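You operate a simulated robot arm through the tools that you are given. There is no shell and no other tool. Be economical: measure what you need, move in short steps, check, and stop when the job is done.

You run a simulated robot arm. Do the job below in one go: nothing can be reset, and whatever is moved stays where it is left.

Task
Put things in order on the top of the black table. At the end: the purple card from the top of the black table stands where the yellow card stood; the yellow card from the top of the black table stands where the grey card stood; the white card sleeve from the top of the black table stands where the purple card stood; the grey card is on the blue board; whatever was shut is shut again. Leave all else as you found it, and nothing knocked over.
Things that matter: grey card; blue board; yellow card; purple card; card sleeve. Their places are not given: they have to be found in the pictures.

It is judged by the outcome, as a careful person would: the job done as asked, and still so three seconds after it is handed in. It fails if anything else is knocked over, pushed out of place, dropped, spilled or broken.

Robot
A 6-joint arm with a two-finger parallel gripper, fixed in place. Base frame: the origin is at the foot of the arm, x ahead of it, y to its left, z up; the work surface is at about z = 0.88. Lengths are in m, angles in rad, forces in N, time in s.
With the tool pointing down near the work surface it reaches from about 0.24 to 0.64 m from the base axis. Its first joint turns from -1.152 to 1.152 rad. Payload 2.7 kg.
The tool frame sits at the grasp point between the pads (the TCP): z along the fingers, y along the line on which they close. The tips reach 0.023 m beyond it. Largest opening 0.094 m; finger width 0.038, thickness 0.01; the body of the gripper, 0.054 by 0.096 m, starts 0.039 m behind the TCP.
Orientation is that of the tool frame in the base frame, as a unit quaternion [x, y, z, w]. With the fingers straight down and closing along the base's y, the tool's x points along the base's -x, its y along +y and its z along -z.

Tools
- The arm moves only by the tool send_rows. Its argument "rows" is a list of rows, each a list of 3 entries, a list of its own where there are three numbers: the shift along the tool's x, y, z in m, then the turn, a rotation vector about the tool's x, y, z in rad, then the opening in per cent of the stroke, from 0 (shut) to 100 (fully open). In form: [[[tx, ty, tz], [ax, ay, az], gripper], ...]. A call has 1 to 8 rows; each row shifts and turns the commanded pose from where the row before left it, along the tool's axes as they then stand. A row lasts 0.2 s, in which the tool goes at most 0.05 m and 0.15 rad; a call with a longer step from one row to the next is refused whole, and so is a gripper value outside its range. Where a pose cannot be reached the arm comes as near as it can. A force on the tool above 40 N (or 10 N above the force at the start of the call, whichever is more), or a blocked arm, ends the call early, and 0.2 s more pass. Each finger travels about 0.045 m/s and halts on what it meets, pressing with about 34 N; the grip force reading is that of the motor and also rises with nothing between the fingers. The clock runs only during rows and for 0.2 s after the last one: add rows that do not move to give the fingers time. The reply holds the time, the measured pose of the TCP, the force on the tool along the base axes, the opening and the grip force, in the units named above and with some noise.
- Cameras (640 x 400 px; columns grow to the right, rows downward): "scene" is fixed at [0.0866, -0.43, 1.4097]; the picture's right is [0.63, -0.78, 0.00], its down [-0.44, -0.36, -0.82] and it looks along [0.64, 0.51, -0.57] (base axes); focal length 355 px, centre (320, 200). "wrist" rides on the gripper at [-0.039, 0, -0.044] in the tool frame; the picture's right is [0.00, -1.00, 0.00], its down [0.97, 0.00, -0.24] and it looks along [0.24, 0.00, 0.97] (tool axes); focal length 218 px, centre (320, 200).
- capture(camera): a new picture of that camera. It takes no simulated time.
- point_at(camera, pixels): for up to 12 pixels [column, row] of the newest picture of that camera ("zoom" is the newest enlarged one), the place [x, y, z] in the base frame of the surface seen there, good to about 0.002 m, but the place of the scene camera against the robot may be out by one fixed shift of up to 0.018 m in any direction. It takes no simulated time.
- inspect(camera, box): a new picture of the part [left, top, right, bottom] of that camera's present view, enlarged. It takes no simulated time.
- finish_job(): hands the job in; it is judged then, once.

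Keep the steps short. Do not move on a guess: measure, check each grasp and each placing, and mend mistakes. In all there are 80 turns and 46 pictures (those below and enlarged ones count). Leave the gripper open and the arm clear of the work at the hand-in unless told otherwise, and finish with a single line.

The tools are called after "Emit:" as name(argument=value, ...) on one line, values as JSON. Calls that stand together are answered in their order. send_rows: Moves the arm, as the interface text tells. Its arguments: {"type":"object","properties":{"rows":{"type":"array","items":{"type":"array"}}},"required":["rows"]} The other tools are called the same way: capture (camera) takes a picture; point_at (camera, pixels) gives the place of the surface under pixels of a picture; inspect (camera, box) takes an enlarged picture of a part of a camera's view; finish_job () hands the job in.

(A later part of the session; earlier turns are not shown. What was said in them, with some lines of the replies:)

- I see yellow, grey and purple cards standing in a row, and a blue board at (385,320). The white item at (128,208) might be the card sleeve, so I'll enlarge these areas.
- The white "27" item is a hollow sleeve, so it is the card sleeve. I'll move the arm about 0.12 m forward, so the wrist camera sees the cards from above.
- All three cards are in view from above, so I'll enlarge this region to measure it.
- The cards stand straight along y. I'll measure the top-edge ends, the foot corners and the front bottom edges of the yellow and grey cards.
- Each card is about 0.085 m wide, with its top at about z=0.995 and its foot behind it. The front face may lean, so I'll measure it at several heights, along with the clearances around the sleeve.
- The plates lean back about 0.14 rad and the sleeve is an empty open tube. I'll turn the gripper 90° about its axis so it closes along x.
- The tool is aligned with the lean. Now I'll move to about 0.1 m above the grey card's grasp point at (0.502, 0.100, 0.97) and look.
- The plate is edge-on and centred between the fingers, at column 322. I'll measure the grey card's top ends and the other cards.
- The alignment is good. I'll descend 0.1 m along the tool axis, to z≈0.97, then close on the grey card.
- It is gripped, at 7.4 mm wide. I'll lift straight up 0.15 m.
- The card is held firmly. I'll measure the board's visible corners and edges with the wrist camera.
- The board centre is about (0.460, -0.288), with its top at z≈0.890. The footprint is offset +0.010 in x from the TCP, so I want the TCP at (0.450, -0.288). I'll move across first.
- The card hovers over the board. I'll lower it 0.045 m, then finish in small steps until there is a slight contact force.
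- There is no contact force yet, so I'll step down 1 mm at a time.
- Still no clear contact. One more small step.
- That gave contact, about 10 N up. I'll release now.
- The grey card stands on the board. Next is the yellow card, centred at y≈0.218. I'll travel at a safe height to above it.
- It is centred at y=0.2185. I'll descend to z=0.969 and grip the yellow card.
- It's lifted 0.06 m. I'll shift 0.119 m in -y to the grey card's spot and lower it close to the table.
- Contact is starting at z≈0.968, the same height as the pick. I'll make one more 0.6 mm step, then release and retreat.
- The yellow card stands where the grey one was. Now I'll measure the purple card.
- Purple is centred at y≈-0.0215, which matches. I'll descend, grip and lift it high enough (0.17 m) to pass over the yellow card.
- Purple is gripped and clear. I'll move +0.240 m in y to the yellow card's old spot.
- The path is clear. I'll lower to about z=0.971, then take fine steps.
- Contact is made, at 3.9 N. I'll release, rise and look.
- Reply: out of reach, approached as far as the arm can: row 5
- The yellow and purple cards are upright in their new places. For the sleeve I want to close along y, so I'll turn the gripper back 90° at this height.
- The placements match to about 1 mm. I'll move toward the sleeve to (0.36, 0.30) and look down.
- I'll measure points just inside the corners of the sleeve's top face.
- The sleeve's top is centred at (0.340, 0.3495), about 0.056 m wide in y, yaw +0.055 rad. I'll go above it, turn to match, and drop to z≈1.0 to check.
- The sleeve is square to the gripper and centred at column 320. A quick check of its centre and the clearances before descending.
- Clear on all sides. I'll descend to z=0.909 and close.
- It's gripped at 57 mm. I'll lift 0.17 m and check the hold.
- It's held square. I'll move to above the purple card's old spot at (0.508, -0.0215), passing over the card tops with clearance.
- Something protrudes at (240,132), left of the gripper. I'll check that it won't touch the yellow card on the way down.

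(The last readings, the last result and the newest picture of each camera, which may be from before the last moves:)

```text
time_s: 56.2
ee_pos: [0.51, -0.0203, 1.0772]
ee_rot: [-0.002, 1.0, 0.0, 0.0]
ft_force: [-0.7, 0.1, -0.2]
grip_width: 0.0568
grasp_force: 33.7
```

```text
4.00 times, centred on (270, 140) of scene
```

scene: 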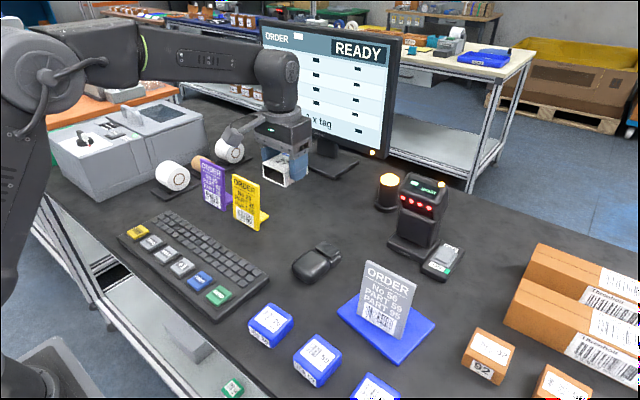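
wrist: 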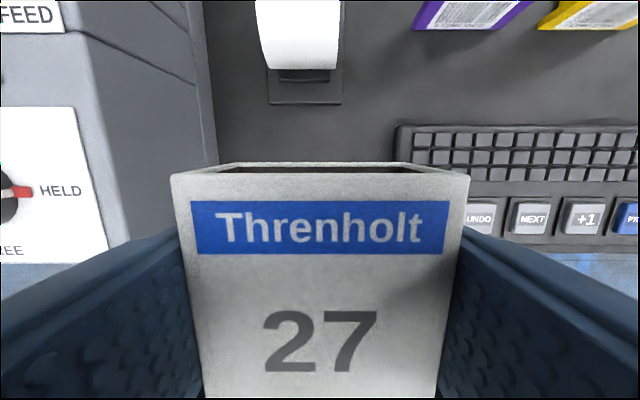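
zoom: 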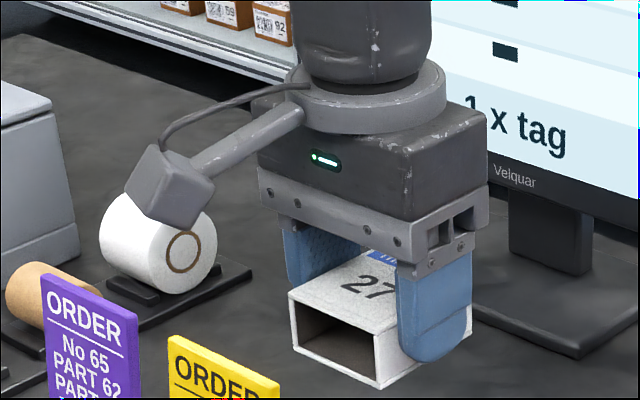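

The protrusion points toward -x over the keyboard, well above everything. I'll lower the sleeve.

Emit:
send_rows(rows=[[[0.001, -0.001, 0.04], [0, 0, 0], 40], [[0, 0, 0.04], [0, 0, 0], 40], [[0, 0, 0.04], [0, 0, 0], 40], [[0, 0, 0.03], [0, 0, 0], 40], [[0, 0, 0.014], [0, 0, 0], 40], [[0, 0, 0], [0, 0, 0], 40]])

Emit:
send_rows(rows=[[[0, 0, 0.0015], [0, 0, 0], 40], [[0, 0, 0], [0, 0, 0], 40]])

Emit:
send_rows(rows=[[[0, 0, 0.001], [0, 0, 0], 40], [[0, 0, 0], [0, 0, 0], 40]])

```text
time_s: 57.6
ee_pos: [0.5097, -0.0237, 0.9146]
ee_rot: [-0.001, 1.0, 0.0, 0.001]
ft_force: [0.0, 0.0, 0.3]
grip_width: 0.0568
grasp_force: 34.5
```

```text
time_s: 58.2
ee_pos: [0.5098, -0.0227, 0.9143]
ee_rot: [-0.001, 1.0, 0.001, 0.0]
ft_force: [0.2, -0.1, -1.1]
grip_width: 0.0568
grasp_force: 34.4
```

```text
time_s: 58.8
ee_pos: [0.5092, -0.0221, 0.9132]
ee_rot: [-0.001, 1.0, -0.001, 0.0]
ft_force: [0.2, 0.8, -0.3]
grip_width: 0.0571
grasp_force: 33.6
```

Emit:
send_rows(rows=[[[0, 0, 0.0015], [0, 0, 0], 40], [[0, 0, 0], [0, 0, 0], 40]])

Emit:
send_rows(rows=[[[0, 0, 0.001], [0, 0, 0], 40], [[0, 0, 0], [0, 0, 0], 40]])

Emit:
send_rows(rows=[[[0, 0, 0.0006], [0, 0, 0], 40], [[0, 0, 0], [0, 0, 0], 40]])

```text
time_s: 59.4
ee_pos: [0.5085, -0.0212, 0.9109]
ee_rot: [-0.001, 1.0, -0.001, 0.0]
ft_force: [0.4, 1.0, 0.2]
grip_width: 0.0568
grasp_force: 34.0
```

```text
time_s: 60.0
ee_pos: [0.5093, -0.0216, 0.9101]
ee_rot: [-0.001, 1.0, 0.0, 0.0]
ft_force: [0.3, -0.7, 0.2]
grip_width: 0.0571
grasp_force: 33.6
```

```text
time_s: 60.6
ee_pos: [0.509, -0.0225, 0.9106]
ee_rot: [-0.002, 1.0, 0.0, 0.0]
ft_force: [-0.1, -0.4, -0.3]
grip_width: 0.0569
grasp_force: 34.0
```

Emit:
send_rows(rows=[[[0, 0, 0.0008], [0, 0, 0], 40], [[0, 0, 0], [0, 0, 0], 40]])

Emit:
send_rows(rows=[[[0, 0, 0.0006], [0, 0, 0], 40], [[0, 0, 0], [0, 0, 0], 40]])

```text
time_s: 61.2
ee_pos: [0.5089, -0.0208, 0.9092]
ee_rot: [-0.001, 1.0, 0.0, 0.0]
ft_force: [-0.1, -0.2, 0.2]
grip_width: 0.0568
grasp_force: 33.7
```

```text
time_s: 61.8
ee_pos: [0.5088, -0.0205, 0.9097]
ee_rot: [-0.001, 1.0, 0.0, 0.0]
ft_force: [-1.3, 0.7, 3.5]
grip_width: 0.0569
grasp_force: 34.4
```

Contact at z≈0.909. I'll open to 82%, rise and check.

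Emit:
send_rows(rows=[[[0, 0, 0.0003], [0, 0, 0], 40], [[0, 0, 0], [0, 0, 0], 70], [[0, 0, 0], [0, 0, 0], 82], [[0, 0, 0], [0, 0, 0], 82], [[0, 0, 0], [0, 0, 0], 82]])

Emit:
send_rows(rows=[[[0, 0, -0.03], [0, 0, 0], 82], [[0, 0, -0.04], [0, 0, 0], 82], [[0, 0, -0.05], [0, 0, 0], 82], [[0, 0, -0.05], [0, 0, 0], 82], [[0, 0, -0.04], [0, 0, 0], 82], [[0.04, 0, 0], [0, 0, 0], 100], [[0.04, 0, 0], [0, 0, 0], 100], [[0, 0, 0], [0, 0, 0], 100]])

Emit:
capture(camera="wrist")

Emit:
capture(camera="scene")

```text
time_s: 63.0
ee_pos: [0.5089, -0.0213, 0.909]
ee_rot: [0.0, 1.0, 0.001, 0.0]
ft_force: [0.1, -0.5, -0.6]
grip_width: 0.0772
grasp_force: 0.1
```

```text
time_s: 64.8
ee_pos: [0.4286, -0.0226, 1.1189]
ee_rot: [-0.001, 1.0, 0.0, 0.0]
ft_force: [0.4, -0.3, -0.1]
grip_width: 0.0942
grasp_force: 0.1
```

```text
19 pictures are left
```

wrist: 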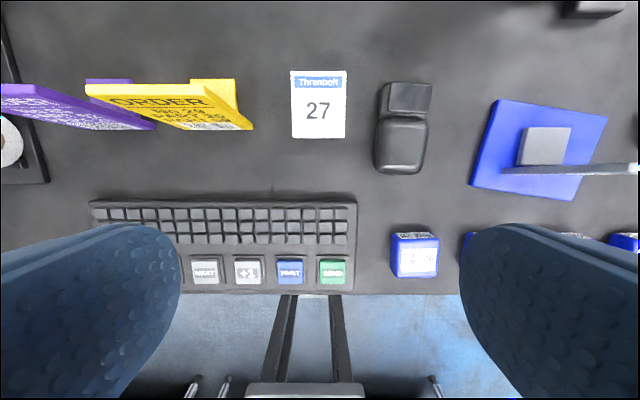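

```text
18 pictures are left
```

scene: 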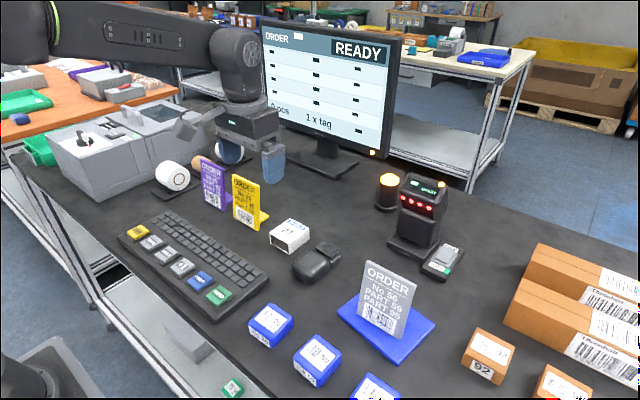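

The grey card is on the blue board, yellow stands in grey's spot, purple in yellow's and the sleeve in purple's. Nothing else appears disturbed and nothing had been opened. The gripper is open and clear, so I'm handing in.

Emit:
finish_job()

```text
The job is handed in.
```

The job is done and handed in: grey card on the blue board, yellow card in grey's old place, purple card in yellow's, and the white sleeve in purple's.
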